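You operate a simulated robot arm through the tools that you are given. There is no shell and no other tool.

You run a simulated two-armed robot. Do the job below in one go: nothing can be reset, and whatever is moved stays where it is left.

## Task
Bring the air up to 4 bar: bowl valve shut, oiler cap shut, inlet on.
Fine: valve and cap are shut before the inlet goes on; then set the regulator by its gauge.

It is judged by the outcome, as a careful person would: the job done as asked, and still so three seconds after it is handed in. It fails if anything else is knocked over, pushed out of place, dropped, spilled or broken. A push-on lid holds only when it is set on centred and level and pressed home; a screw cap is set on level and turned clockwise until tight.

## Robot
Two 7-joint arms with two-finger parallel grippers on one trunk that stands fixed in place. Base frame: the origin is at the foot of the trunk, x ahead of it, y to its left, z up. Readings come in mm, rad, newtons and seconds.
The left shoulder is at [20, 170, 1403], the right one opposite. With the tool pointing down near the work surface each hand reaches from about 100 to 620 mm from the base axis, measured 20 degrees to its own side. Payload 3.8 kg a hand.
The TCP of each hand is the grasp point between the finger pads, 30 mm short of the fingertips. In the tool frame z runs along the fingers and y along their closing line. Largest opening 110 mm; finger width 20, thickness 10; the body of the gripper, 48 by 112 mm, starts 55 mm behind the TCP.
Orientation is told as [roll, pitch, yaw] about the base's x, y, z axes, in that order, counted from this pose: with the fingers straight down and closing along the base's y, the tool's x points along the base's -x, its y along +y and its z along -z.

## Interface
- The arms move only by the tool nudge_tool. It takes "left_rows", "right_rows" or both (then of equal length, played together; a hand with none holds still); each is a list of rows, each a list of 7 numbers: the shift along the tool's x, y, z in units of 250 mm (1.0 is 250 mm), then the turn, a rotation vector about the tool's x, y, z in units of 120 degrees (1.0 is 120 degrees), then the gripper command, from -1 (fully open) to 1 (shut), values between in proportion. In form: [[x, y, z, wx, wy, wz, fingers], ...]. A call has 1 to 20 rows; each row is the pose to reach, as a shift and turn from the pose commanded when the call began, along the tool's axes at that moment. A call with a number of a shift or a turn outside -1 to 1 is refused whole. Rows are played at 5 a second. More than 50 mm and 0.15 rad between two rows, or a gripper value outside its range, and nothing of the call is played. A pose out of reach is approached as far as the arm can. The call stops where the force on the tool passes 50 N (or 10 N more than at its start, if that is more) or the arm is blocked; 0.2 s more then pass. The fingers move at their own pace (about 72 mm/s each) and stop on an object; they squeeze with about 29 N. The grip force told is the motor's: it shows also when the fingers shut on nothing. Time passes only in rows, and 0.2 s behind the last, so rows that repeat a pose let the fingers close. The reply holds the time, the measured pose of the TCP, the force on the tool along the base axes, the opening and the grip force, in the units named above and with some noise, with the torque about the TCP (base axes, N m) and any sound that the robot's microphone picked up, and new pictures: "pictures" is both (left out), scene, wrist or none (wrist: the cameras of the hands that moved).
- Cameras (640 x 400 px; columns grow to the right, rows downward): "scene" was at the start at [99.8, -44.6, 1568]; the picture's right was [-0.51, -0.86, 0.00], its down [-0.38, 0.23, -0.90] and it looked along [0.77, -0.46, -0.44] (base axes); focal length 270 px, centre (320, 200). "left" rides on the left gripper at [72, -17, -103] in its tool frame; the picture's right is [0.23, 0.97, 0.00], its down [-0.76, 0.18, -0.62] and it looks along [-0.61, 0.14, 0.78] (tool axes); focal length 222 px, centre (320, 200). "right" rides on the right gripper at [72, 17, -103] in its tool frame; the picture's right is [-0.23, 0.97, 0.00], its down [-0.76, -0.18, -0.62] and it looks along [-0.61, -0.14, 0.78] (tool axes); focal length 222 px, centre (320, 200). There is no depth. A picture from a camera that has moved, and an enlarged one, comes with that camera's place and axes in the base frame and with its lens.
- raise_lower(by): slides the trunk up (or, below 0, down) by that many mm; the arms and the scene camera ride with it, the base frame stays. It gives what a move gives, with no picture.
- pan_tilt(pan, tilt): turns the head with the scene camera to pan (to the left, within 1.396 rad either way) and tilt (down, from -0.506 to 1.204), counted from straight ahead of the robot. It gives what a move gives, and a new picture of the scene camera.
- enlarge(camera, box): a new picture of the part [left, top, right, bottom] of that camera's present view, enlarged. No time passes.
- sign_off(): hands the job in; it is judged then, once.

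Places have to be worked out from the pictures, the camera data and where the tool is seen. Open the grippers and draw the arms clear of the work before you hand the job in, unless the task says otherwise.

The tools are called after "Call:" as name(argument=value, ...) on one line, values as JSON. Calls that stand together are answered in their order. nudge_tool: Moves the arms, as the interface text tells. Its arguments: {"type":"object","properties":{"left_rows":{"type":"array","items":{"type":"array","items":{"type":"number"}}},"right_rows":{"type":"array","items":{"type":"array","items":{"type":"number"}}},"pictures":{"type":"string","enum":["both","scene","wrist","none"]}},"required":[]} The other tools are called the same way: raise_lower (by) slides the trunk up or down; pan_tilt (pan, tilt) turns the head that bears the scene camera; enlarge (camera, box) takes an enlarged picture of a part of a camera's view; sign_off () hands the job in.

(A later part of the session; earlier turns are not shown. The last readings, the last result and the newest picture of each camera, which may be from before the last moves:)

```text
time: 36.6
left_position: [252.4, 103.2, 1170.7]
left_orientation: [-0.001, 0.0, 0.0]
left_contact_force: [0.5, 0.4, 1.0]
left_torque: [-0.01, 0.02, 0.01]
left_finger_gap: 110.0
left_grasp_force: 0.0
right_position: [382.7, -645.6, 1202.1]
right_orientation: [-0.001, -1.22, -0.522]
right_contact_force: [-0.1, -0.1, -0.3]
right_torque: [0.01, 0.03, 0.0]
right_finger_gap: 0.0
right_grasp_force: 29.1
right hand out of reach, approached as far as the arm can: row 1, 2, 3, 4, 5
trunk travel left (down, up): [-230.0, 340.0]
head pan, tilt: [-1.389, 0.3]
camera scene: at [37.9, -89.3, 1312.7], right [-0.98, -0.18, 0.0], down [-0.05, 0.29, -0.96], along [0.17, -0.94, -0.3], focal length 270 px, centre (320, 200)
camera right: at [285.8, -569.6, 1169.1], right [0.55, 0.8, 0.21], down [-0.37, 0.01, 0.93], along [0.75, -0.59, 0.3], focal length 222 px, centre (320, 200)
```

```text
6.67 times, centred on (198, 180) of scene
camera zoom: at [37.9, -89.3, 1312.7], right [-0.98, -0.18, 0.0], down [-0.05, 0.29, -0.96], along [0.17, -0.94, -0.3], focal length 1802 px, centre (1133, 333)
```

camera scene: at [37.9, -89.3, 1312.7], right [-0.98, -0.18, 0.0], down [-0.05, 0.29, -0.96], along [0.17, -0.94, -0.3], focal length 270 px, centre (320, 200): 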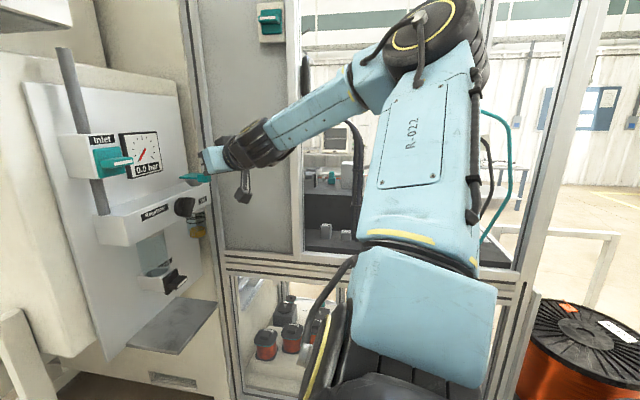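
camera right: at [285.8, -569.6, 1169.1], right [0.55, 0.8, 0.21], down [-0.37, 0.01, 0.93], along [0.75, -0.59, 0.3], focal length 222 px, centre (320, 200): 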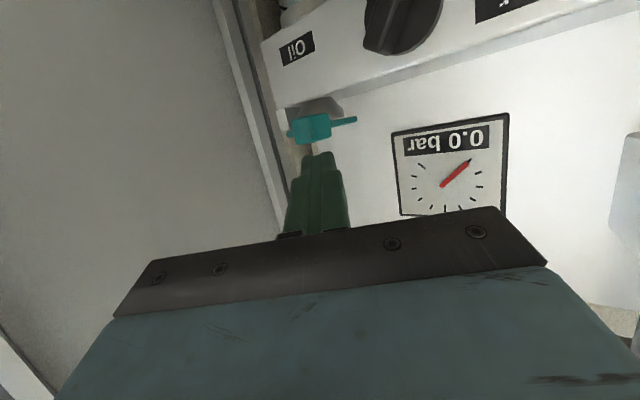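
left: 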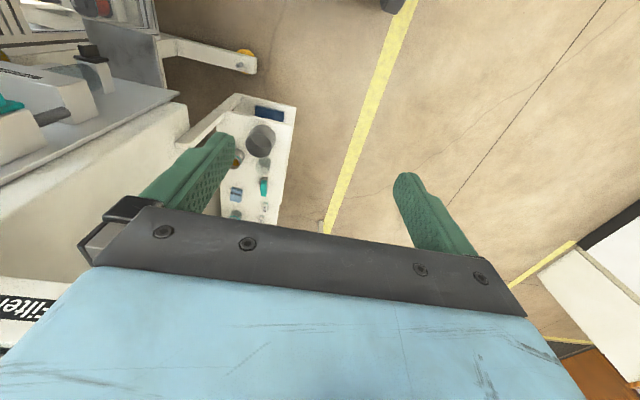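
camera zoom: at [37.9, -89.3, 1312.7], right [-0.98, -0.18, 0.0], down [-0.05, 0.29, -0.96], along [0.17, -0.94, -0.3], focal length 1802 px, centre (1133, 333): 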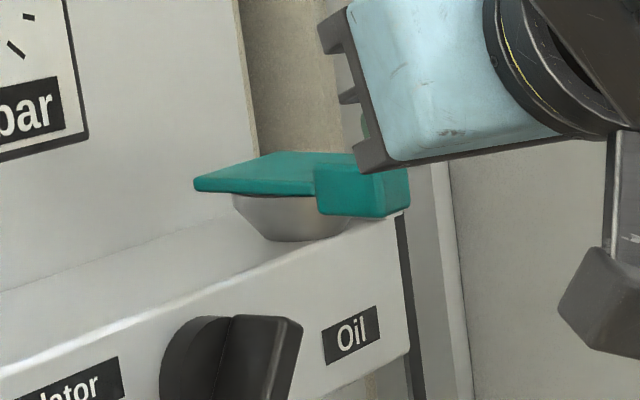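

The free end of the cap still stands about 2 mm off the rim, so it needs pressing home. I move the fingertips over its middle, about 15 mm above.

Call:
nudge_tool(right_rows=[[-0.06, 0.009, 0.06, 0, 0, 0, 1], [-0.09, 0.018, 0.14, 0, 0, 0, 1], [-0.11, 0.027, 0.21, 0, 0, 0, 1], [-0.133, 0.036, 0.273, 0, 0, 0, 1], [-0.133, 0.036, 0.273, 0, 0, 0, 1]], pictures="both")

Call:
enlarge(camera="right", box=[240, 80, 400, 180])

Call:
enlarge(camera="scene", box=[150, 140, 246, 200])

```text
time: 37.8
left_position: [252.8, 103.1, 1170.9]
left_orientation: [0.001, -0.001, 0.0]
left_contact_force: [-0.9, -0.4, 0.2]
left_torque: [-0.01, -0.01, 0.01]
left_finger_gap: 110.2
left_grasp_force: 0.0
right_position: [451.6, -676.2, 1207.9]
right_orientation: [-0.001, -1.22, -0.525]
right_contact_force: [0.7, 0.1, 0.6]
right_torque: [-0.01, -0.01, 0.01]
right_finger_gap: 0.0
right_grasp_force: 29.0
trunk travel left (down, up): [-230.0, 340.0]
head pan, tilt: [-1.389, 0.3]
camera scene: at [37.8, -89.3, 1312.7], right [-0.98, -0.18, 0.0], down [-0.05, 0.29, -0.96], along [0.17, -0.94, -0.3], focal length 270 px, centre (320, 200)
camera right: at [354.9, -600.8, 1175.8], right [0.55, 0.8, 0.21], down [-0.37, 0.01, 0.93], along [0.75, -0.59, 0.3], focal length 222 px, centre (320, 200)
```

scene: 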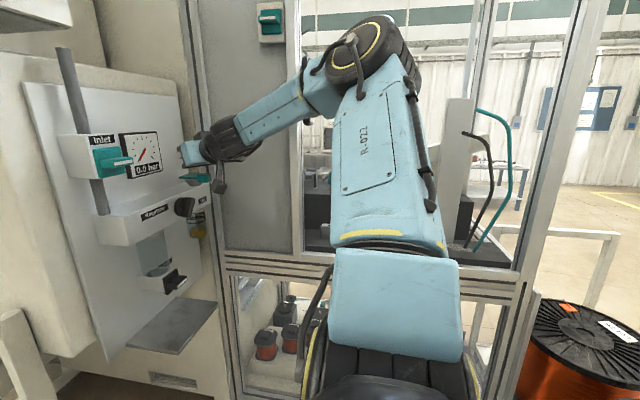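
right: 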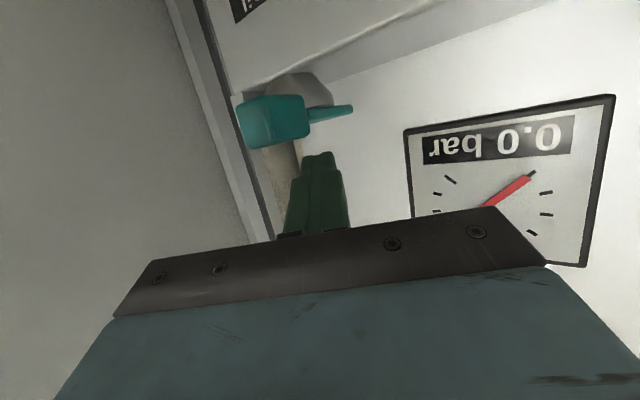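

```text
4.00 times, centred on (320, 130) of right
camera zoom: at [354.9, -600.8, 1175.8], right [0.55, 0.8, 0.21], down [-0.37, 0.01, 0.93], along [0.75, -0.59, 0.3], focal length 888 px, centre (320, 480)
```

zoom: 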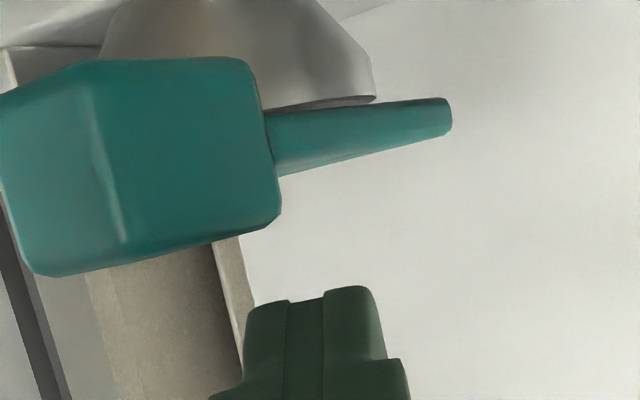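

```text
6.67 times, centred on (198, 170) of scene
camera zoom: at [37.8, -89.3, 1312.7], right [-0.98, -0.18, 0.0], down [-0.05, 0.29, -0.96], along [0.17, -0.94, -0.3], focal length 1802 px, centre (1133, 400)
```

zoom: 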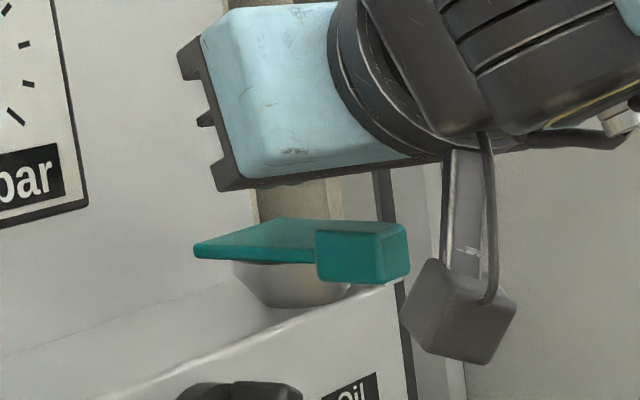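

Fingertips are above the cap's plate. I press straight down in small steps; the force limit will stop it.

Call:
nudge_tool(right_rows=[[0.0301, 0, 0.0109, 0, 0, 0, 1], [0.0526, 0, 0.0192, 0, 0, 0, 1], [0.0677, 0, 0.0246, 0, 0, 0, 1], [0.079, 0, 0.0287, 0, 0, 0, 1], [0.0902, 0, 0.0328, 0, 0, 0, 1], [0.1015, 0, 0.0369, 0, 0, 0, 1], [0.1128, 0, 0.041, 0, 0, 0, 1]], pictures="wrist")

Call:
enlarge(camera="scene", box=[150, 140, 246, 200])

Call:
enlarge(camera="right", box=[240, 80, 400, 180])

```text
time: 39.4
left_position: [251.6, 104.4, 1169.6]
left_orientation: [-0.002, -0.002, 0.001]
left_contact_force: [0.4, -0.5, 0.7]
left_torque: [0.01, -0.03, 0.0]
left_finger_gap: 110.0
left_grasp_force: 0.0
right_position: [451.6, -674.9, 1190.6]
right_orientation: [-0.015, -1.241, -0.513]
right_contact_force: [12.9, -10.4, 40.2]
right_torque: [-0.76, -1.14, 0.2]
right_finger_gap: 0.0
right_grasp_force: 28.9
trunk travel left (down, up): [-230.0, 340.0]
head pan, tilt: [-1.389, 0.3]
camera right: at [354.7, -599.7, 1154.9], right [0.55, 0.81, 0.21], down [-0.38, 0.02, 0.92], along [0.74, -0.59, 0.32], focal length 222 px, centre (320, 200)
```

right: 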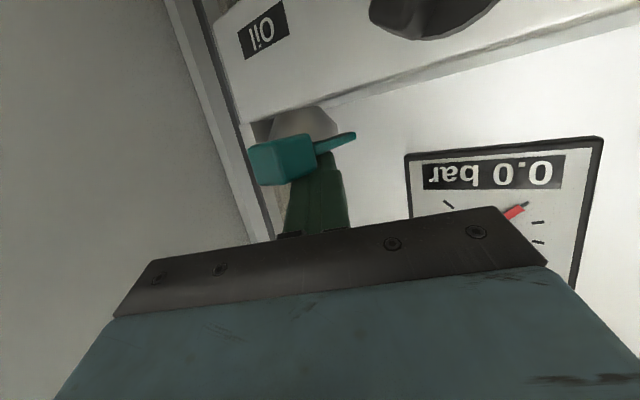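

```text
6.67 times, centred on (198, 170) of scene
camera zoom: at [37.2, -87.0, 1313.2], right [-0.98, -0.18, 0.0], down [-0.05, 0.29, -0.96], along [0.17, -0.94, -0.29], focal length 1802 px, centre (1133, 400)
```

zoom: 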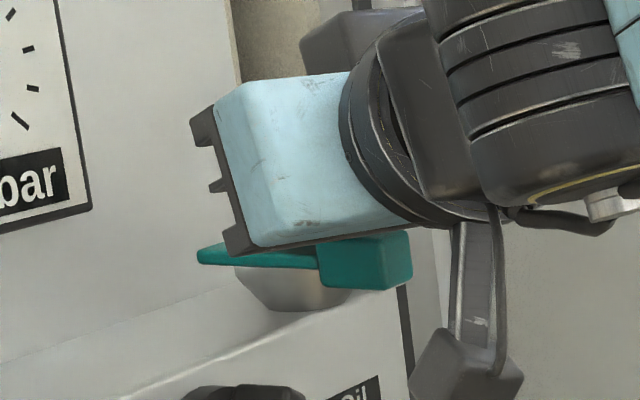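

```text
4.00 times, centred on (320, 130) of right
camera zoom: at [354.7, -599.7, 1154.9], right [0.55, 0.81, 0.21], down [-0.38, 0.02, 0.92], along [0.74, -0.59, 0.32], focal length 888 px, centre (320, 480)
```

zoom: 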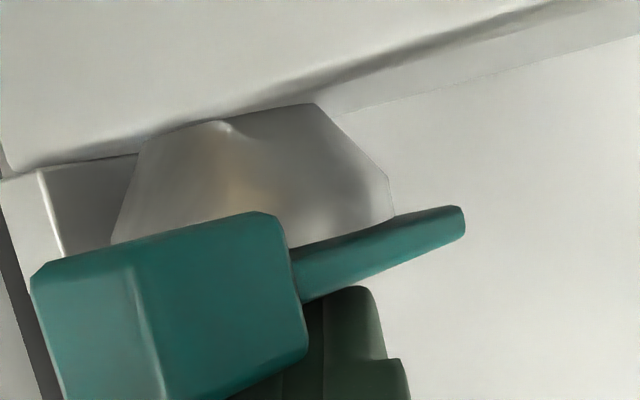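

Under 40 N the cap lies flush on the rim. I lift straight off and back, then check that it stays flush.

Call:
nudge_tool(right_rows=[[-0.06, 0, -0.022, 0, 0, 0, 1], [-0.13, 0, -0.05, 0, 0, 0, 1], [-0.13, 0, -0.2, 0, 0, 0, 1], [-0.13, 0, -0.34, 0, 0, 0, 1], [-0.13, 0, -0.34, 0, 0, 0, 1]], pictures="both")

Call:
enlarge(camera="scene", box=[150, 140, 246, 200])

Call:
enlarge(camera="right", box=[256, 80, 384, 160])

```text
time: 40.6
left_position: [252.6, 103.0, 1171.4]
left_orientation: [0.001, 0.001, -0.001]
left_contact_force: [-0.3, -0.3, 1.9]
left_torque: [0.0, 0.0, 0.01]
left_finger_gap: 110.2
left_grasp_force: 0.0
right_position: [391.8, -641.1, 1237.4]
right_orientation: [0.0, -1.216, -0.522]
right_contact_force: [-0.2, -0.6, 0.3]
right_torque: [0.0, 0.03, -0.02]
right_finger_gap: 0.1
right_grasp_force: 29.1
trunk travel left (down, up): [-230.0, 340.0]
head pan, tilt: [-1.389, 0.3]
camera scene: at [38.2, -89.9, 1312.6], right [-0.98, -0.18, 0.0], down [-0.05, 0.29, -0.96], along [0.17, -0.94, -0.3], focal length 270 px, centre (320, 200)
camera right: at [294.6, -565.3, 1205.6], right [0.55, 0.8, 0.21], down [-0.37, 0.01, 0.93], along [0.75, -0.59, 0.3], focal length 222 px, centre (320, 200)
```

scene: 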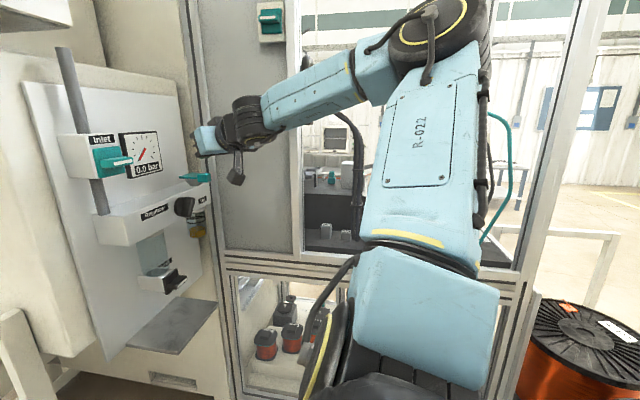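
right: 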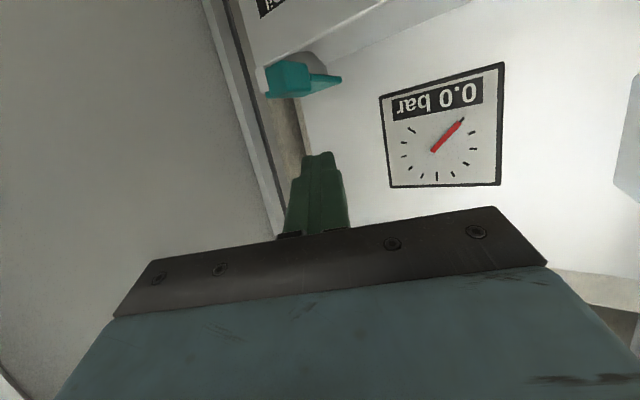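

```text
6.67 times, centred on (198, 170) of scene
camera zoom: at [38.2, -89.9, 1312.6], right [-0.98, -0.18, 0.0], down [-0.05, 0.29, -0.96], along [0.17, -0.94, -0.3], focal length 1802 px, centre (1133, 400)
```

zoom: 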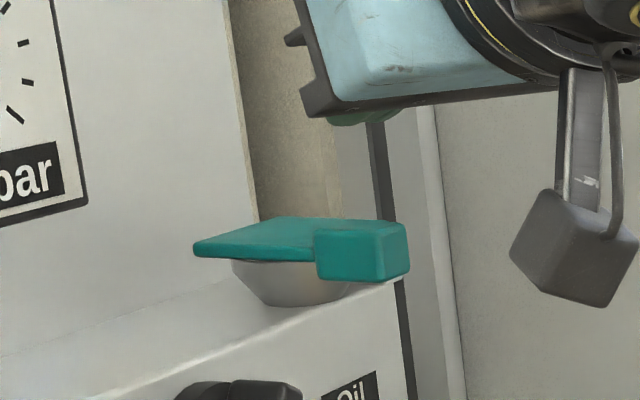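

```text
5.00 times, centred on (320, 120) of right
camera zoom: at [294.6, -565.3, 1205.6], right [0.55, 0.8, 0.21], down [-0.37, 0.01, 0.93], along [0.75, -0.59, 0.3], focal length 1111 px, centre (320, 600)
```

zoom: 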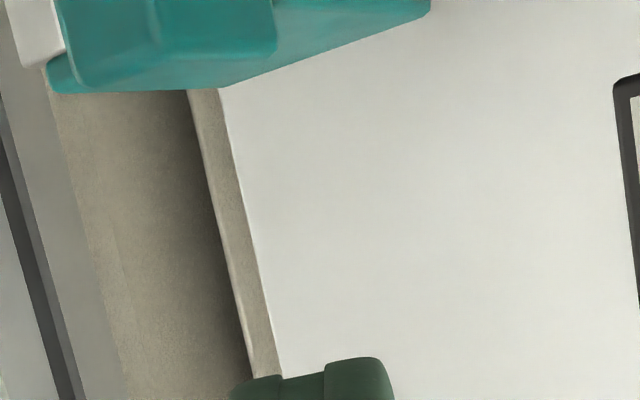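

I lower the hand a little (in front, clear of the cap) for a rim-level look at the closed cap.

Call:
nudge_tool(right_rows=[[0.05, 0, -0.02, 0, 0, 0, 1], [0.1, 0, -0.02, 0, 0, 0, 1], [0.158, 0, 0.0, 0, 0, 0, 1], [0.158, 0, 0.0, 0, 0, 0, 1]], pictures="none")

Call:
enlarge(camera="right", box=[256, 70, 384, 150])

```text
time: 41.6
left_position: [252.5, 104.1, 1169.1]
left_orientation: [0.0, 0.0, 0.0]
left_contact_force: [-0.5, 0.5, -0.1]
left_torque: [0.03, -0.01, 0.01]
left_finger_gap: 110.0
left_grasp_force: 0.1
right_position: [380.9, -633.1, 1200.8]
right_orientation: [-0.002, -1.22, -0.523]
right_contact_force: [0.2, 0.4, -0.5]
right_torque: [0.01, 0.01, -0.02]
right_finger_gap: 0.1
right_grasp_force: 28.8
trunk travel left (down, up): [-230.0, 340.0]
head pan, tilt: [-1.389, 0.3]
```

```text
5.00 times, centred on (320, 110) of right
camera zoom: at [283.3, -558.0, 1168.7], right [0.55, 0.8, 0.21], down [-0.37, 0.01, 0.93], along [0.75, -0.59, 0.3], focal length 1111 px, centre (320, 650)
```

zoom: 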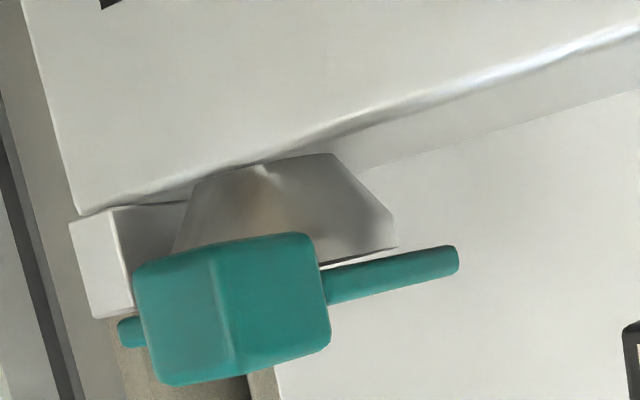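

Measured on this picture, the cap's underside is level (≈1165 at hinge end and free end), evenly just above the rim, the same rest as before pressing: it is closed. Next the inlet: I bring the hand in front of its handle (≈(437,-470,1239)), pointing +x with the fingers closing vertically.

Call:
nudge_tool(right_rows=[[0.0016, 0.0394, -0.0424, -0.0264, 0.0055, 0.0567, 1], [0.0032, 0.0788, -0.0848, -0.0528, 0.0109, 0.1133, 1], [0.0048, 0.1183, -0.1273, -0.0793, 0.0164, 0.17, 1], [0.0063, 0.1577, -0.1697, -0.1057, 0.0219, 0.2267, 1], [0.0079, 0.1971, -0.2121, -0.1321, 0.0273, 0.2833, 1], [0.0095, 0.2365, -0.2545, -0.1585, 0.0328, 0.34, 0.5], [0.0111, 0.2759, -0.2969, -0.1849, 0.0383, 0.3967, 0.1], [0.0127, 0.3153, -0.3393, -0.2113, 0.0437, 0.4533, 0.1], [0.0143, 0.3548, -0.3818, -0.2378, 0.0492, 0.51, 0.1], [0.0158, 0.3942, -0.4242, -0.2642, 0.0547, 0.5667, 0.1], [0.0174, 0.4336, -0.4666, -0.2906, 0.0601, 0.6233, 0.1], [0.019, 0.473, -0.509, -0.317, 0.0656, 0.68, 0.1], [0.019, 0.473, -0.509, -0.317, 0.0656, 0.68, 0.1]], pictures="both")

```text
time: 44.4
left_position: [252.9, 101.9, 1169.5]
left_orientation: [-0.001, 0.001, 0.0]
left_contact_force: [-0.3, 0.0, -0.7]
left_torque: [0.0, -0.01, -0.01]
left_finger_gap: 110.4
left_grasp_force: 0.0
right_position: [334.5, -471.9, 1240.1]
right_orientation: [1.569, 0.0, -1.571]
right_contact_force: [-0.5, 0.3, -0.2]
right_torque: [0.01, 0.0, -0.01]
right_finger_gap: 49.6
right_grasp_force: 0.1
trunk travel left (down, up): [-230.0, 340.0]
head pan, tilt: [-1.389, 0.3]
camera scene: at [38.0, -89.4, 1312.7], right [-0.98, -0.18, 0.0], down [-0.05, 0.29, -0.96], along [0.17, -0.94, -0.3], focal length 270 px, centre (320, 200)
camera right: at [230.7, -399.2, 1257.3], right [0.0, -0.23, 0.97], down [-0.62, -0.76, -0.18], along [0.78, -0.61, -0.14], focal length 222 px, centre (320, 200)
```

scene: 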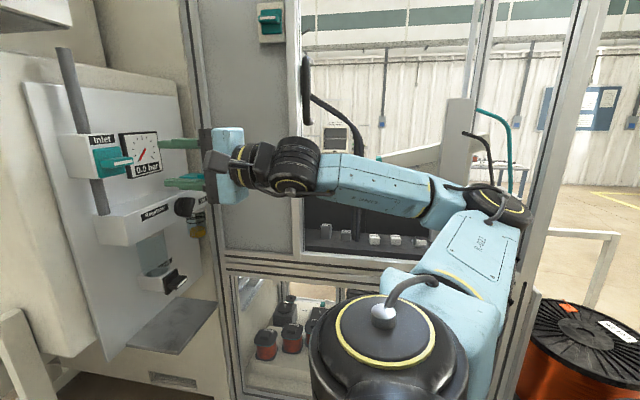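
right: 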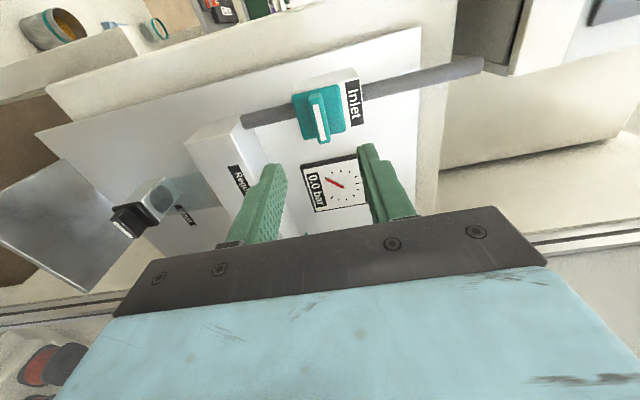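

The pose is exact. I enlarge the wrist view to refine the handle's place.

Call:
enlarge(camera="right", box=[240, 60, 400, 160])

Call:
enlarge(camera="scene", box=[60, 120, 156, 180])

```text
4.00 times, centred on (320, 110) of right
camera zoom: at [230.7, -399.2, 1257.3], right [0.0, -0.23, 0.97], down [-0.62, -0.76, -0.18], along [0.78, -0.61, -0.14], focal length 888 px, centre (320, 560)
```

zoom: 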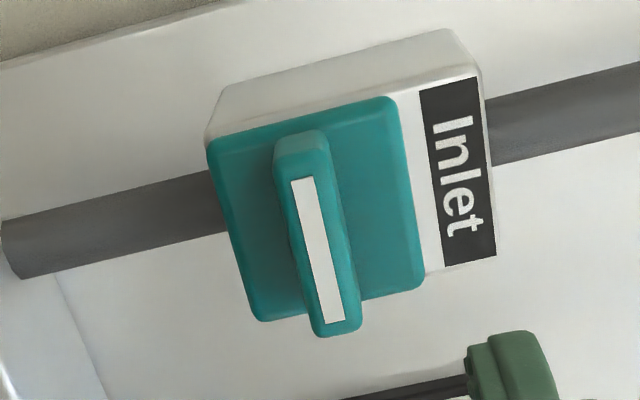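

```text
6.67 times, centred on (108, 150) of scene
camera zoom: at [38.0, -89.4, 1312.7], right [-0.98, -0.18, 0.0], down [-0.05, 0.29, -0.96], along [0.17, -0.94, -0.3], focal length 1802 px, centre (1733, 533)
```

zoom: 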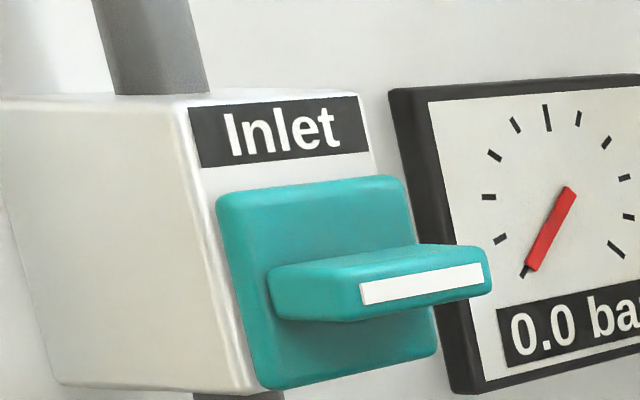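

Handle centre confirmed at ≈(437,-470.5,1240). I advance to x≈418 with the fingers above and below the bar.

Call:
nudge_tool(right_rows=[[0.005, 0, 0.1, 0, 0, 0, 0.1], [0.005, 0, 0.2, 0, 0, 0, 0.1], [0.005, 0, 0.28, 0, 0, 0, 0.1], [0.005, 0, 0.334, 0, 0, 0, 0.1], [0.005, 0, 0.334, 0, 0, 0, 0.1]], pictures="wrist")

Call:
enlarge(camera="right", box=[200, 80, 440, 230])

```text
time: 45.6
left_position: [253.1, 101.5, 1169.6]
left_orientation: [0.001, 0.0, 0.0]
left_contact_force: [-1.0, -0.6, 0.2]
left_torque: [0.0, 0.0, 0.0]
left_finger_gap: 110.1
left_grasp_force: 0.0
right_position: [417.7, -470.7, 1240.6]
right_orientation: [1.567, -0.001, -1.571]
right_contact_force: [-0.2, 0.1, 0.0]
right_torque: [0.0, -0.01, -0.04]
right_finger_gap: 49.8
right_grasp_force: 0.1
trunk travel left (down, up): [-230.0, 340.0]
head pan, tilt: [-1.389, 0.3]
camera right: at [314.7, -397.8, 1257.5], right [0.0, -0.23, 0.97], down [-0.62, -0.76, -0.18], along [0.78, -0.61, -0.14], focal length 222 px, centre (320, 200)
```

right: 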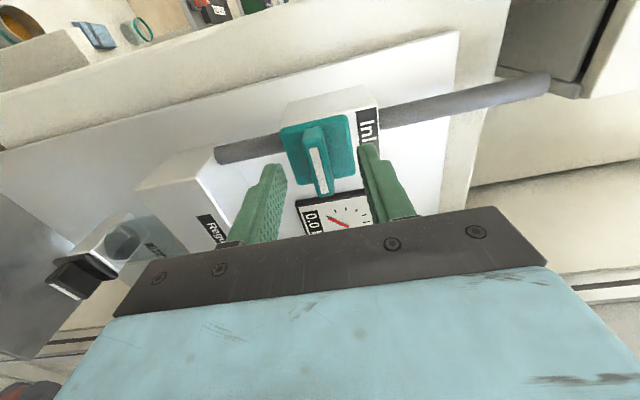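

```text
2.67 times, centred on (320, 155) of right
camera zoom: at [314.7, -397.8, 1257.5], right [0.0, -0.23, 0.97], down [-0.62, -0.76, -0.18], along [0.78, -0.61, -0.14], focal length 592 px, centre (320, 320)
```

zoom: 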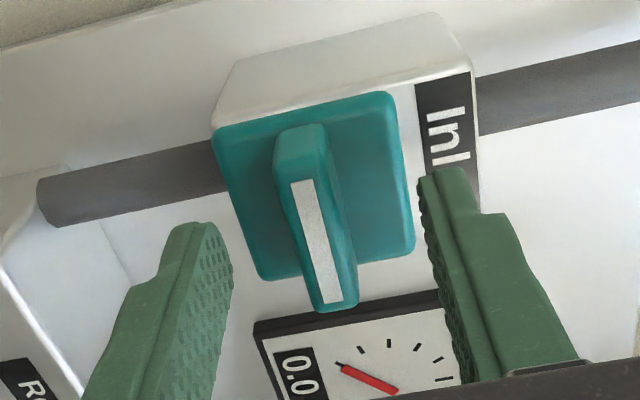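

Bar well between the fingers. I close on it and try a small counter-clockwise turn (opposite of the shutting turn).

Call:
nudge_tool(right_rows=[[0, 0, 0, 0, 0, 0, 0.6], [0, 0, 0, 0, 0, 0, 1], [0, 0, 0, 0, 0, 0, 1], [0, 0, 0, 0, 0, 0, 1], [0, 0, 0, 0, 0, -0.04, 1], [0, 0, 0, 0, 0, -0.08, 1], [0, 0, 0, 0, 0, -0.08, 1]], pictures="wrist")

```text
time: 47.2
left_position: [252.6, 102.8, 1169.6]
left_orientation: [0.002, -0.002, 0.0]
left_contact_force: [0.0, -0.1, -0.3]
left_torque: [0.02, -0.01, -0.03]
left_finger_gap: 110.0
left_grasp_force: 0.2
right_position: [418.3, -470.4, 1240.7]
right_orientation: [1.569, -0.167, -1.57]
right_contact_force: [4.3, -0.9, 3.6]
right_torque: [1.32, -0.34, -0.15]
right_finger_gap: 15.5
right_grasp_force: 44.9
trunk travel left (down, up): [-230.0, 340.0]
head pan, tilt: [-1.389, 0.3]
camera right: at [314.6, -396.6, 1244.9], right [0.0, -0.06, 1.0], down [-0.62, -0.78, -0.05], along [0.78, -0.62, -0.04], focal length 222 px, centre (320, 200)
```

right: 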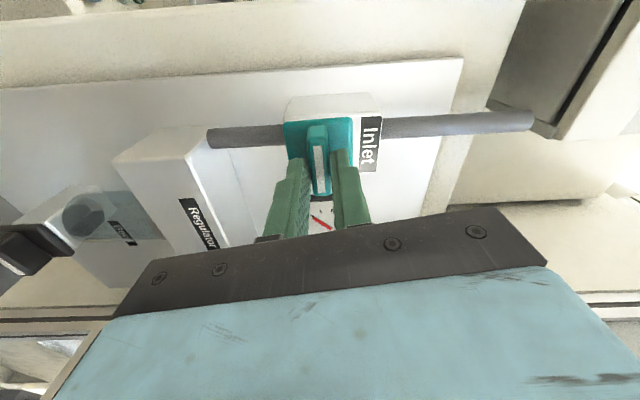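

The torque (1.3 N m) and widened grip show a stop that way. I ease back and try clockwise.

Call:
nudge_tool(right_rows=[[0, 0, 0, 0, 0, 0.04, 1], [0, 0, 0, 0, 0, 0.08, 1], [0, 0, 0, 0, 0, 0.14, 1], [0, 0, 0, 0, 0, 0.2, 1], [0, 0, 0, 0, 0, 0.2, 1]], pictures="both")

```text
time: 48.4
left_position: [252.4, 102.1, 1168.9]
left_orientation: [0.0, 0.0, -0.002]
left_contact_force: [-0.3, -0.6, -0.8]
left_torque: [-0.04, 0.02, 0.02]
left_finger_gap: 109.8
left_grasp_force: 0.1
right_position: [419.5, -470.0, 1239.8]
right_orientation: [1.568, 0.254, -1.57]
right_contact_force: [6.7, -1.4, 6.1]
right_torque: [-0.02, -0.42, 0.86]
right_finger_gap: 12.7
right_grasp_force: 45.2
trunk travel left (down, up): [-230.0, 340.0]
head pan, tilt: [-1.389, 0.3]
camera scene: at [38.6, -89.3, 1312.7], right [-0.98, -0.18, 0.0], down [-0.05, 0.29, -0.96], along [0.17, -0.94, -0.3], focal length 270 px, centre (320, 200)
camera right: at [314.6, -404.2, 1274.8], right [0.0, -0.46, 0.89], down [-0.62, -0.69, -0.36], along [0.78, -0.55, -0.29], focal length 222 px, centre (320, 200)
```

scene: 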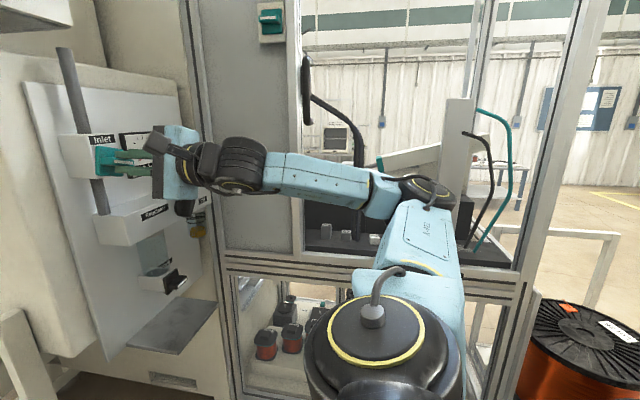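
right: 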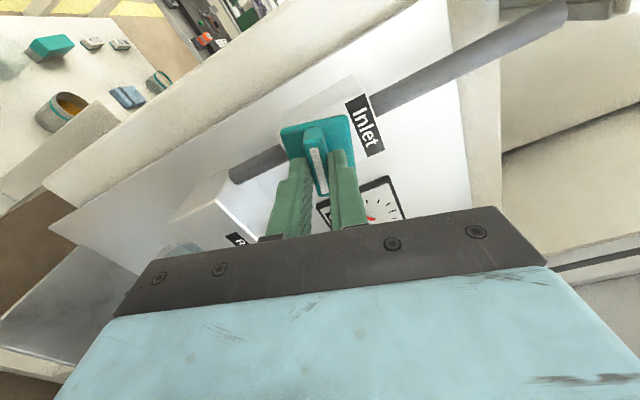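

Clockwise it turns freely. I continue to the full quarter turn.

Call:
nudge_tool(right_rows=[[0, 0, 0, 0, 0, 0.063, 1], [0, 0, 0, 0, 0, 0.126, 1], [0, 0, 0, 0, 0, 0.189, 1], [0, 0, 0, 0, 0, 0.252, 1], [0, 0, 0, 0, 0, 0.315, 1], [0, 0, 0, 0, 0, 0.378, 1], [0, 0, 0, 0, 0, 0.441, 1], [0, 0, 0, 0, 0, 0.504, 1], [0, 0, 0, 0, 0, 0.567, 1], [0, 0, 0, 0, 0, 0.63, 1], [0, 0, 0, 0, 0, 0.655, 1], [0, 0, 0, 0, 0, 0.655, 1]], pictures="both")

```text
time: 51.0
left_position: [251.8, 103.6, 1169.3]
left_orientation: [-0.001, -0.001, 0.001]
left_contact_force: [-0.8, -0.4, -0.1]
left_torque: [0.0, 0.0, -0.01]
left_finger_gap: 110.1
left_grasp_force: 0.1
right_position: [417.5, -469.9, 1241.2]
right_orientation: [-1.529, 1.52, 1.611]
right_contact_force: [5.0, -0.2, 9.6]
right_torque: [-1.12, -0.54, -0.05]
right_finger_gap: 13.3
right_grasp_force: 44.7
trunk travel left (down, up): [-230.0, 340.0]
head pan, tilt: [-1.389, 0.3]
camera scene: at [38.3, -88.7, 1312.8], right [-0.98, -0.18, 0.0], down [-0.05, 0.29, -0.96], along [0.17, -0.94, -0.3], focal length 270 px, centre (320, 200)
camera right: at [314.7, -490.8, 1311.8], right [0.0, -0.96, -0.28], down [-0.62, 0.22, -0.75], along [0.78, 0.17, -0.6], focal length 222 px, centre (320, 200)
```

scene: 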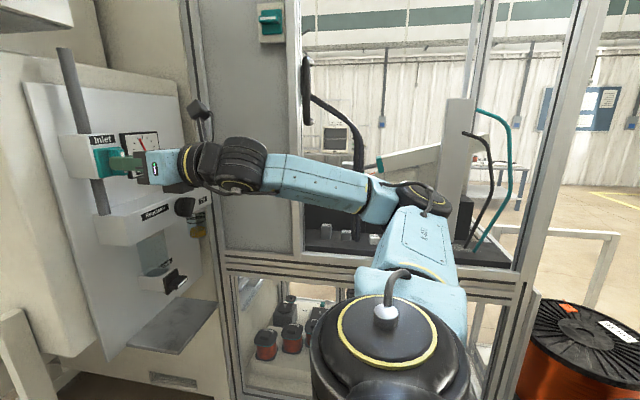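
right: 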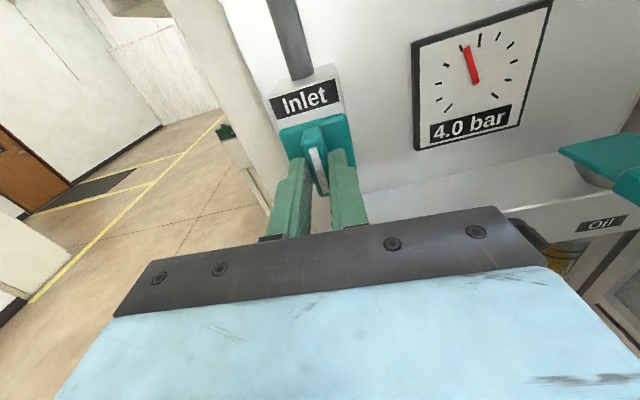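

The stop is felt and the gauge has risen, showing about 4.0 bar; it may still be moving. I ease the twist, open and back off, then read the gauge.

Call:
nudge_tool(right_rows=[[0, 0, 0, 0, 0, -0.025, 1], [0, 0, 0, 0, 0, -0.025, 0.3], [0, 0, 0, 0, 0, -0.025, 0.1], [0, 0, -0.12, 0, 0, -0.025, 0.1], [0, 0, -0.28, 0, 0, -0.025, 0.1], [0, 0, -0.28, 0, 0, -0.025, 0.1]], pictures="wrist")

Call:
enlarge(camera="right", box=[360, 10, 520, 110])

Call:
enlarge(camera="scene", box=[60, 110, 220, 210])

```text
time: 52.4
left_position: [253.3, 103.7, 1169.7]
left_orientation: [0.001, 0.0, -0.001]
left_contact_force: [0.5, -0.2, 0.2]
left_torque: [0.02, -0.01, 0.0]
left_finger_gap: 110.1
left_grasp_force: 0.1
right_position: [347.3, -471.1, 1236.7]
right_orientation: [-0.143, 1.566, 3.001]
right_contact_force: [-0.4, 0.2, 0.3]
right_torque: [-0.01, 0.04, 0.02]
right_finger_gap: 49.6
right_grasp_force: 0.0
trunk travel left (down, up): [-230.0, 340.0]
head pan, tilt: [-1.389, 0.3]
camera right: at [244.9, -488.3, 1310.9], right [0.0, -0.97, -0.23], down [-0.63, 0.18, -0.76], along [0.78, 0.14, -0.61], focal length 222 px, centre (320, 200)
```

right: 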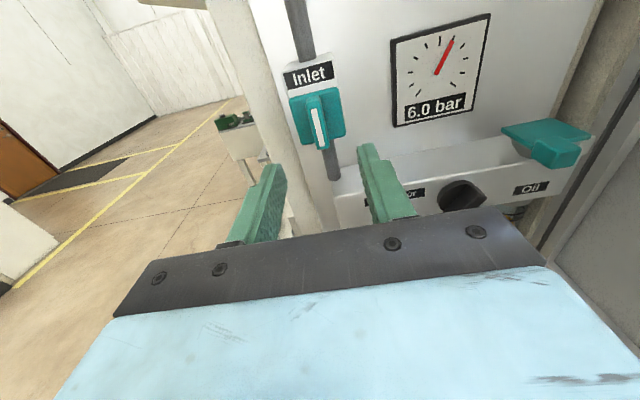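

```text
4.00 times, centred on (440, 60) of right
camera zoom: at [244.9, -488.3, 1310.9], right [0.0, -0.97, -0.23], down [-0.63, 0.18, -0.76], along [0.78, 0.14, -0.61], focal length 888 px, centre (-160, 760)
```

zoom: 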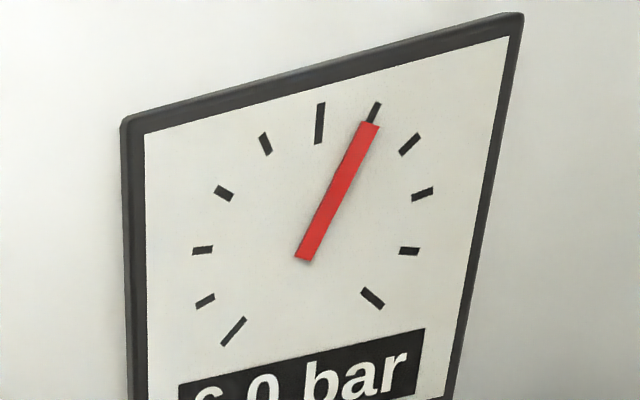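

```text
4.00 times, centred on (140, 160) of scene
camera zoom: at [38.3, -89.5, 1312.7], right [-0.98, -0.18, 0.0], down [-0.05, 0.29, -0.96], along [0.17, -0.94, -0.3], focal length 1081 px, centre (1040, 360)
```

zoom: 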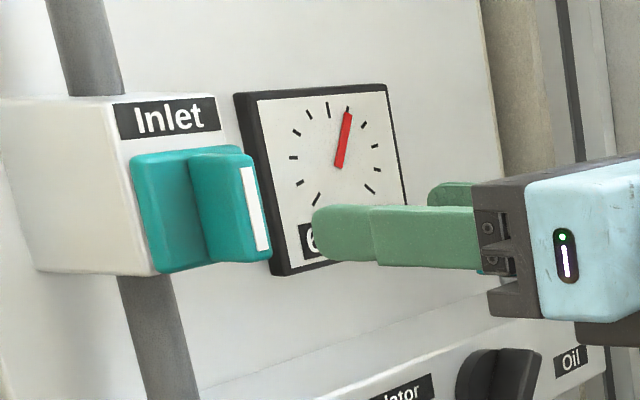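

It went on to 6.0 bar, so the regulator has to be turned down. I bring the hand in front of the regulator knob (≈(453,-610,1114)) and turn the head for a better gauge view.

Call:
nudge_tool(right_rows=[[-0.09, 0.11, -0.04, 0, 0, 0, 0.1], [-0.19, 0.22, -0.04, 0, 0, 0, 0.1], [-0.29, 0.33, -0.04, 0, 0, 0, 0.1], [-0.39, 0.44, -0.04, 0, 0, 0, 0.1], [-0.49, 0.556, -0.04, 0, 0, 0, 0.1], [-0.49, 0.556, -0.04, 0, 0, 0, 0.1]], pictures="wrist")

Call:
pan_tilt(pan=-0.95, tilt=0.25)

Call:
enlarge(camera="right", box=[220, 60, 420, 185])

```text
time: 53.8
left_position: [252.0, 103.2, 1170.4]
left_orientation: [0.0, 0.001, -0.001]
left_contact_force: [0.0, 0.2, 0.3]
left_torque: [-0.04, 0.02, -0.04]
left_finger_gap: 110.1
left_grasp_force: 0.0
right_position: [335.6, -610.5, 1118.9]
right_orientation: [0.142, 1.568, -2.998]
right_contact_force: [1.5, 0.3, 0.1]
right_torque: [-0.01, -0.03, -0.01]
right_finger_gap: 49.6
right_grasp_force: 0.0
trunk travel left (down, up): [-230.0, 340.0]
head pan, tilt: [-1.389, 0.3]
camera right: at [232.7, -626.7, 1192.1], right [0.0, -0.97, -0.23], down [-0.63, 0.18, -0.76], along [0.78, 0.14, -0.61], focal length 222 px, centre (320, 200)
```

right: 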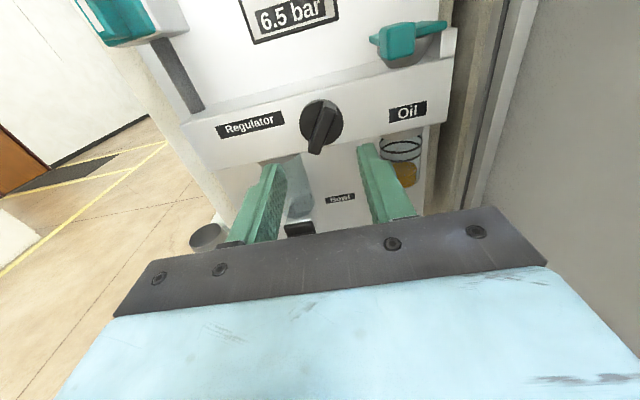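

```text
time: 54.7
left_position: [252.6, 102.7, 1168.6]
left_orientation: [-0.001, -0.001, 0.0]
left_contact_force: [0.2, 0.6, 0.1]
left_torque: [0.01, 0.0, 0.0]
left_finger_gap: 109.7
left_grasp_force: 0.2
right_position: [335.5, -608.8, 1119.2]
right_orientation: [0.036, 1.567, -3.105]
right_contact_force: [-0.3, 0.5, 0.0]
right_torque: [0.0, -0.01, -0.01]
right_finger_gap: 49.3
right_grasp_force: 0.1
trunk travel left (down, up): [-230.0, 340.0]
head pan, tilt: [-0.949, 0.25]
camera scene: at [75.4, -73.6, 1317.4], right [-0.81, -0.58, 0.0], down [-0.14, 0.2, -0.97], along [0.56, -0.79, -0.25], focal length 270 px, centre (320, 200)
```

scene: 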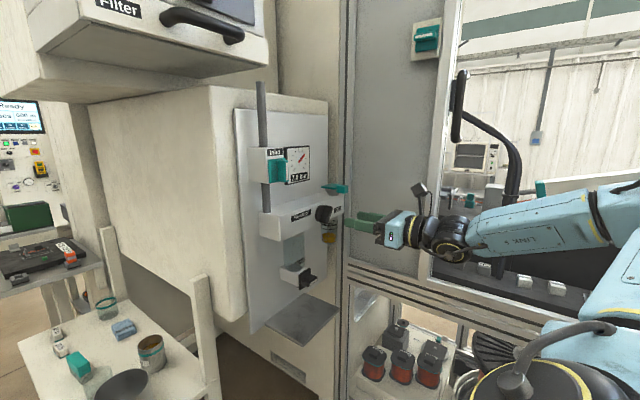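

```text
3.20 times, centred on (320, 122) of right
camera zoom: at [233.0, -626.6, 1192.3], right [0.0, -0.97, -0.23], down [-0.63, 0.18, -0.76], along [0.78, 0.14, -0.61], focal length 711 px, centre (320, 448)
```

zoom: 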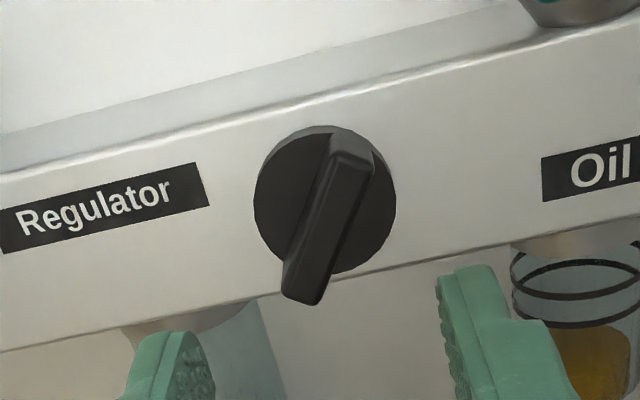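

The gauge has climbed to ~6.5. The knob's bar leans about 31° clockwise from upright, axis at y≈-611, z≈1116, front at x≈425. I roll the hand 31° to match, then advance around the bar.

Call:
nudge_tool(right_rows=[[-0.003, 0.002, 0.02, 0, 0, 0.0645, 0.1], [-0.006, 0.004, 0.04, 0, 0, 0.129, 0.1], [-0.009, 0.006, 0.06, 0, 0, 0.1935, 0.1], [-0.012, 0.008, 0.09, 0, 0, 0.258, 0.1], [-0.012, 0.008, 0.16, 0, 0, 0.258, 0.1], [-0.012, 0.008, 0.24, 0, 0, 0.258, 0.1], [-0.012, 0.008, 0.3, 0, 0, 0.258, 0.1], [-0.012, 0.008, 0.3, 0, 0, 0.258, 0.1]], pictures="both")

Call:
enlarge(camera="right", box=[200, 80, 440, 230])

Call:
enlarge(camera="scene", box=[255, 130, 351, 190])

```text
time: 56.5
left_position: [252.1, 102.3, 1169.4]
left_orientation: [0.001, 0.0, 0.0]
left_contact_force: [-0.4, 0.5, 0.7]
left_torque: [0.03, -0.02, 0.02]
left_finger_gap: 110.1
left_grasp_force: 0.1
right_position: [413.0, -611.7, 1114.7]
right_orientation: [-1.565, 1.029, 1.574]
right_contact_force: [0.3, 0.0, 0.0]
right_torque: [0.04, -0.03, -0.01]
right_finger_gap: 49.4
right_grasp_force: 0.1
trunk travel left (down, up): [-230.0, 340.0]
head pan, tilt: [-0.949, 0.25]
camera scene: at [75.4, -73.5, 1317.4], right [-0.81, -0.58, 0.0], down [-0.14, 0.2, -0.97], along [0.56, -0.79, -0.25], focal length 270 px, centre (320, 200)
camera right: at [309.2, -663.8, 1168.8], right [0.0, -0.72, -0.7], down [-0.62, 0.54, -0.56], along [0.78, 0.43, -0.45], focal length 222 px, centre (320, 200)
```

scene: 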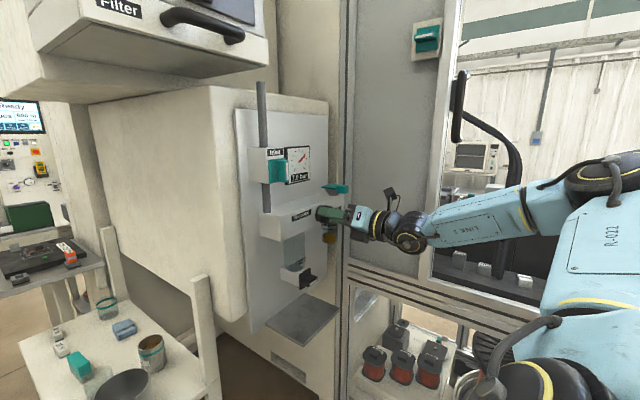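
right: 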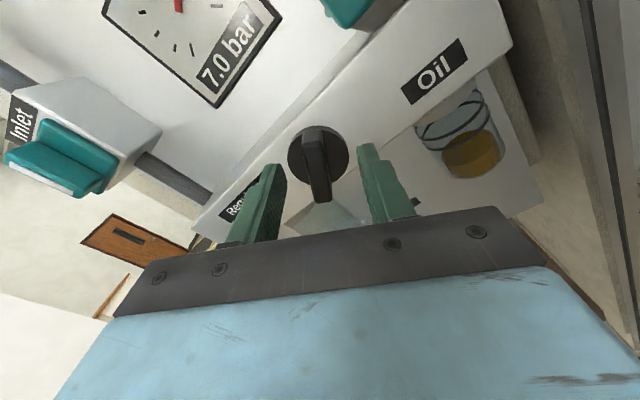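

```text
2.67 times, centred on (320, 155) of right
camera zoom: at [309.2, -663.8, 1168.8], right [0.0, -0.72, -0.7], down [-0.62, 0.54, -0.56], along [0.78, 0.43, -0.45], focal length 592 px, centre (320, 320)
```

zoom: 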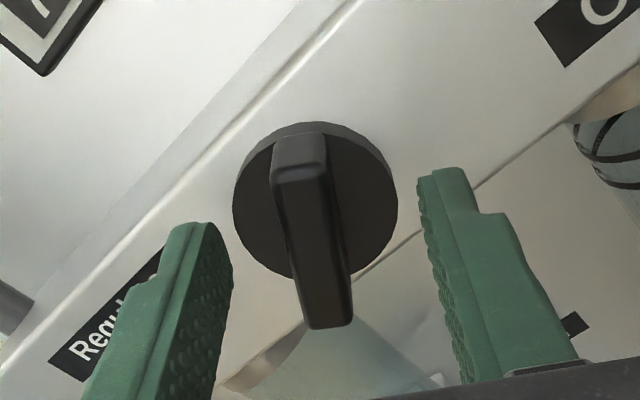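

```text
6.67 times, centred on (303, 160) of scene
camera zoom: at [75.4, -73.5, 1317.4], right [-0.81, -0.58, 0.0], down [-0.14, 0.2, -0.97], along [0.56, -0.79, -0.25], focal length 1802 px, centre (433, 467)
```

zoom: 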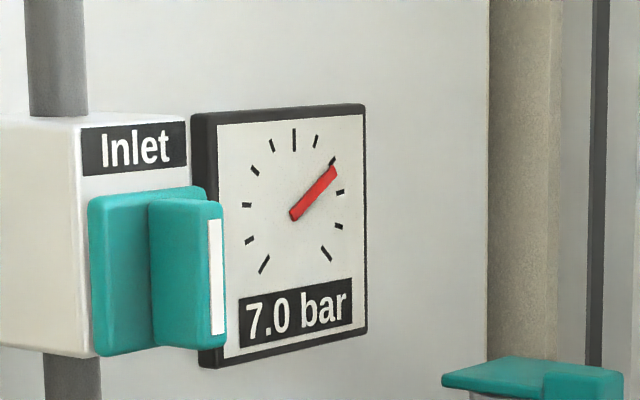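

Gauge reads 7.0 bar and the bar lies aligned between the fingers. I grip it and turn 20° counter-clockwise (toward lower pressure).

Call:
nudge_tool(right_rows=[[0, 0, 0, 0, 0, 0, 0.6], [0, 0, 0, 0, 0, 0, 1], [0, 0, 0, 0, 0, 0, 1], [0, 0, 0, 0, 0, 0, 1], [0, 0, 0, 0, 0, -0.055, 1], [0, 0, 0, 0, 0, -0.11, 1], [0, 0, 0, 0, 0, -0.167, 1], [0, 0, 0, 0, 0, -0.167, 1]], pictures="wrist")

Call:
enlarge(camera="scene", box=[255, 130, 351, 190])

```text
time: 58.3
left_position: [253.0, 103.6, 1169.7]
left_orientation: [-0.003, 0.0, 0.002]
left_contact_force: [0.7, 0.7, -0.1]
left_torque: [0.0, 0.0, 0.03]
left_finger_gap: 110.0
left_grasp_force: 0.1
right_position: [412.2, -610.0, 1116.6]
right_orientation: [-1.558, 1.384, 1.584]
right_contact_force: [2.0, 5.4, 6.3]
right_torque: [-0.01, 0.75, 0.26]
right_finger_gap: 12.8
right_grasp_force: 44.8
trunk travel left (down, up): [-230.0, 340.0]
head pan, tilt: [-0.949, 0.25]
camera right: at [309.1, -640.5, 1183.9], right [0.0, -0.91, -0.4], down [-0.62, 0.32, -0.71], along [0.78, 0.25, -0.57], focal length 222 px, centre (320, 200)
```

right: 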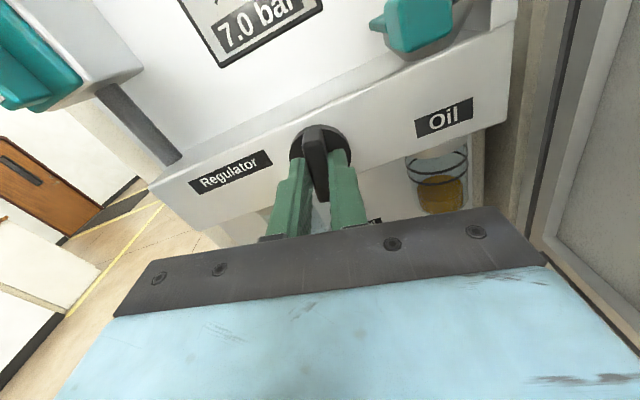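

```text
6.67 times, centred on (303, 160) of scene
camera zoom: at [75.4, -72.2, 1317.5], right [-0.81, -0.58, 0.0], down [-0.14, 0.2, -0.97], along [0.56, -0.79, -0.25], focal length 1802 px, centre (433, 467)
```

zoom: 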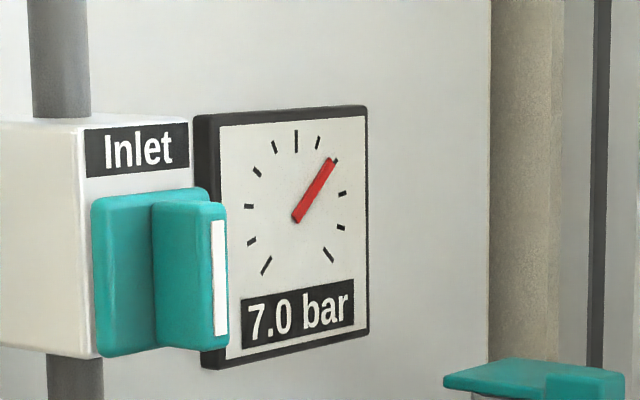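

The knob turned 20°. I hold for two seconds to let the gauge settle.

Call:
nudge_tool(right_rows=[[0, 0, 0, 0, 0, 0, 1], [0, 0, 0, 0, 0, 0, 1], [0, 0, 0, 0, 0, 0, 1], [0, 0, 0, 0, 0, 0, 1], [0, 0, 0, 0, 0, 0, 1], [0, 0, 0, 0, 0, 0, 1], [0, 0, 0, 0, 0, 0, 1], [0, 0, 0, 0, 0, 0, 1], [0, 0, 0, 0, 0, 0, 1], [0, 0, 0, 0, 0, 0, 1]], pictures="none")

Call:
enlarge(camera="scene", box=[255, 130, 351, 190])

```text
time: 60.5
left_position: [253.8, 102.7, 1170.1]
left_orientation: [-0.002, -0.001, 0.001]
left_contact_force: [-0.9, 0.0, 0.2]
left_torque: [0.0, -0.03, -0.03]
left_finger_gap: 109.8
left_grasp_force: 0.1
right_position: [412.0, -610.9, 1115.4]
right_orientation: [-1.562, 1.381, 1.581]
right_contact_force: [2.7, 4.5, 7.1]
right_torque: [-0.01, -0.37, 0.05]
right_finger_gap: 12.8
right_grasp_force: 45.0
trunk travel left (down, up): [-230.0, 340.0]
head pan, tilt: [-0.949, 0.25]
```

```text
6.67 times, centred on (303, 160) of scene
camera zoom: at [75.4, -72.2, 1317.5], right [-0.81, -0.58, 0.0], down [-0.14, 0.2, -0.97], along [0.56, -0.79, -0.25], focal length 1802 px, centre (433, 467)
```

zoom: 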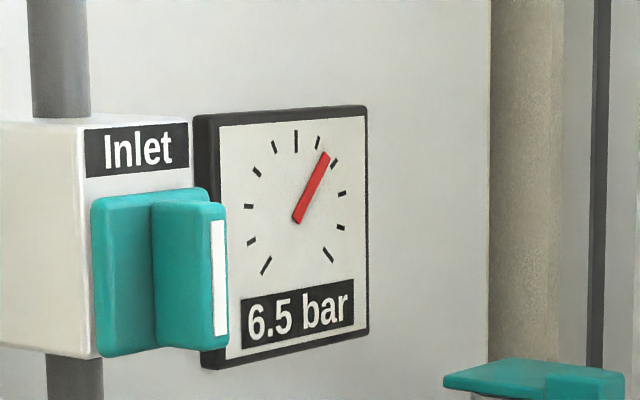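

It falls slowly (≈6.5). I turn another 40° counter-clockwise and wait.

Call:
nudge_tool(right_rows=[[0, 0, 0, 0, 0, -0.056, 1], [0, 0, 0, 0, 0, -0.111, 1], [0, 0, 0, 0, 0, -0.167, 1], [0, 0, 0, 0, 0, -0.222, 1], [0, 0, 0, 0, 0, -0.278, 1], [0, 0, 0, 0, 0, -0.333, 1], [0, 0, 0, 0, 0, -0.333, 1], [0, 0, 0, 0, 0, -0.333, 1], [0, 0, 0, 0, 0, -0.333, 1], [0, 0, 0, 0, 0, -0.333, 1], [0, 0, 0, 0, 0, -0.333, 1], [0, 0, 0, 0, 0, -0.333, 1], [0, 0, 0, 0, 0, -0.333, 1], [0, 0, 0, 0, 0, -0.333, 1]], pictures="none")

Call:
enlarge(camera="scene", box=[255, 130, 351, 190])

Call:
enlarge(camera="right", box=[0, 0, 640, 400])

```text
time: 63.5
left_position: [253.2, 104.8, 1169.4]
left_orientation: [-0.002, 0.0, -0.001]
left_contact_force: [0.0, 0.5, -0.2]
left_torque: [-0.02, 0.04, -0.02]
left_finger_gap: 109.8
left_grasp_force: 0.0
right_position: [411.6, -609.2, 1114.5]
right_orientation: [1.568, 1.062, -1.574]
right_contact_force: [4.0, 8.8, 5.9]
right_torque: [0.01, -0.54, 0.23]
right_finger_gap: 12.7
right_grasp_force: 44.5
trunk travel left (down, up): [-230.0, 340.0]
head pan, tilt: [-0.949, 0.25]
```

```text
6.67 times, centred on (303, 160) of scene
camera zoom: at [75.5, -71.7, 1317.5], right [-0.81, -0.58, 0.0], down [-0.14, 0.2, -0.97], along [0.56, -0.79, -0.25], focal length 1802 px, centre (433, 467)
```

zoom: 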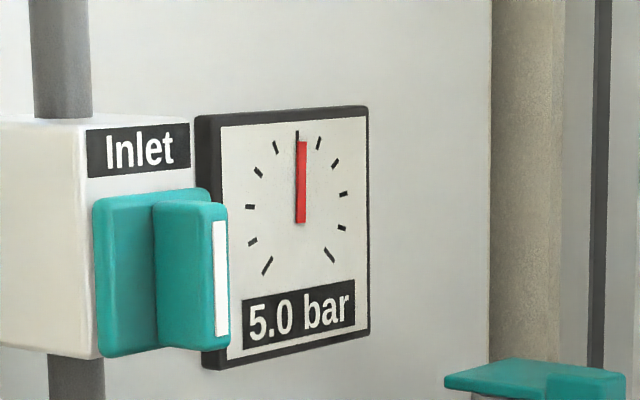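

```text
1.00 times, centred on (320, 200) of right (not enlarged: the box is as wide or as high as the picture)
camera zoom: at [309.1, -589.5, 1187.4], right [0.0, -0.96, 0.28], down [-0.62, -0.22, -0.75], along [0.78, -0.17, -0.6], focal length 222 px, centre (320, 200)
```

zoom: 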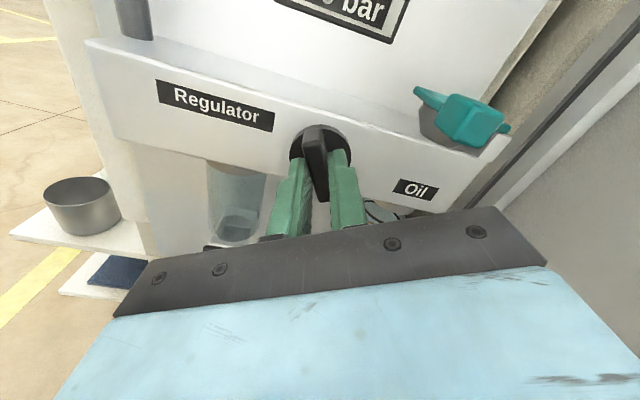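

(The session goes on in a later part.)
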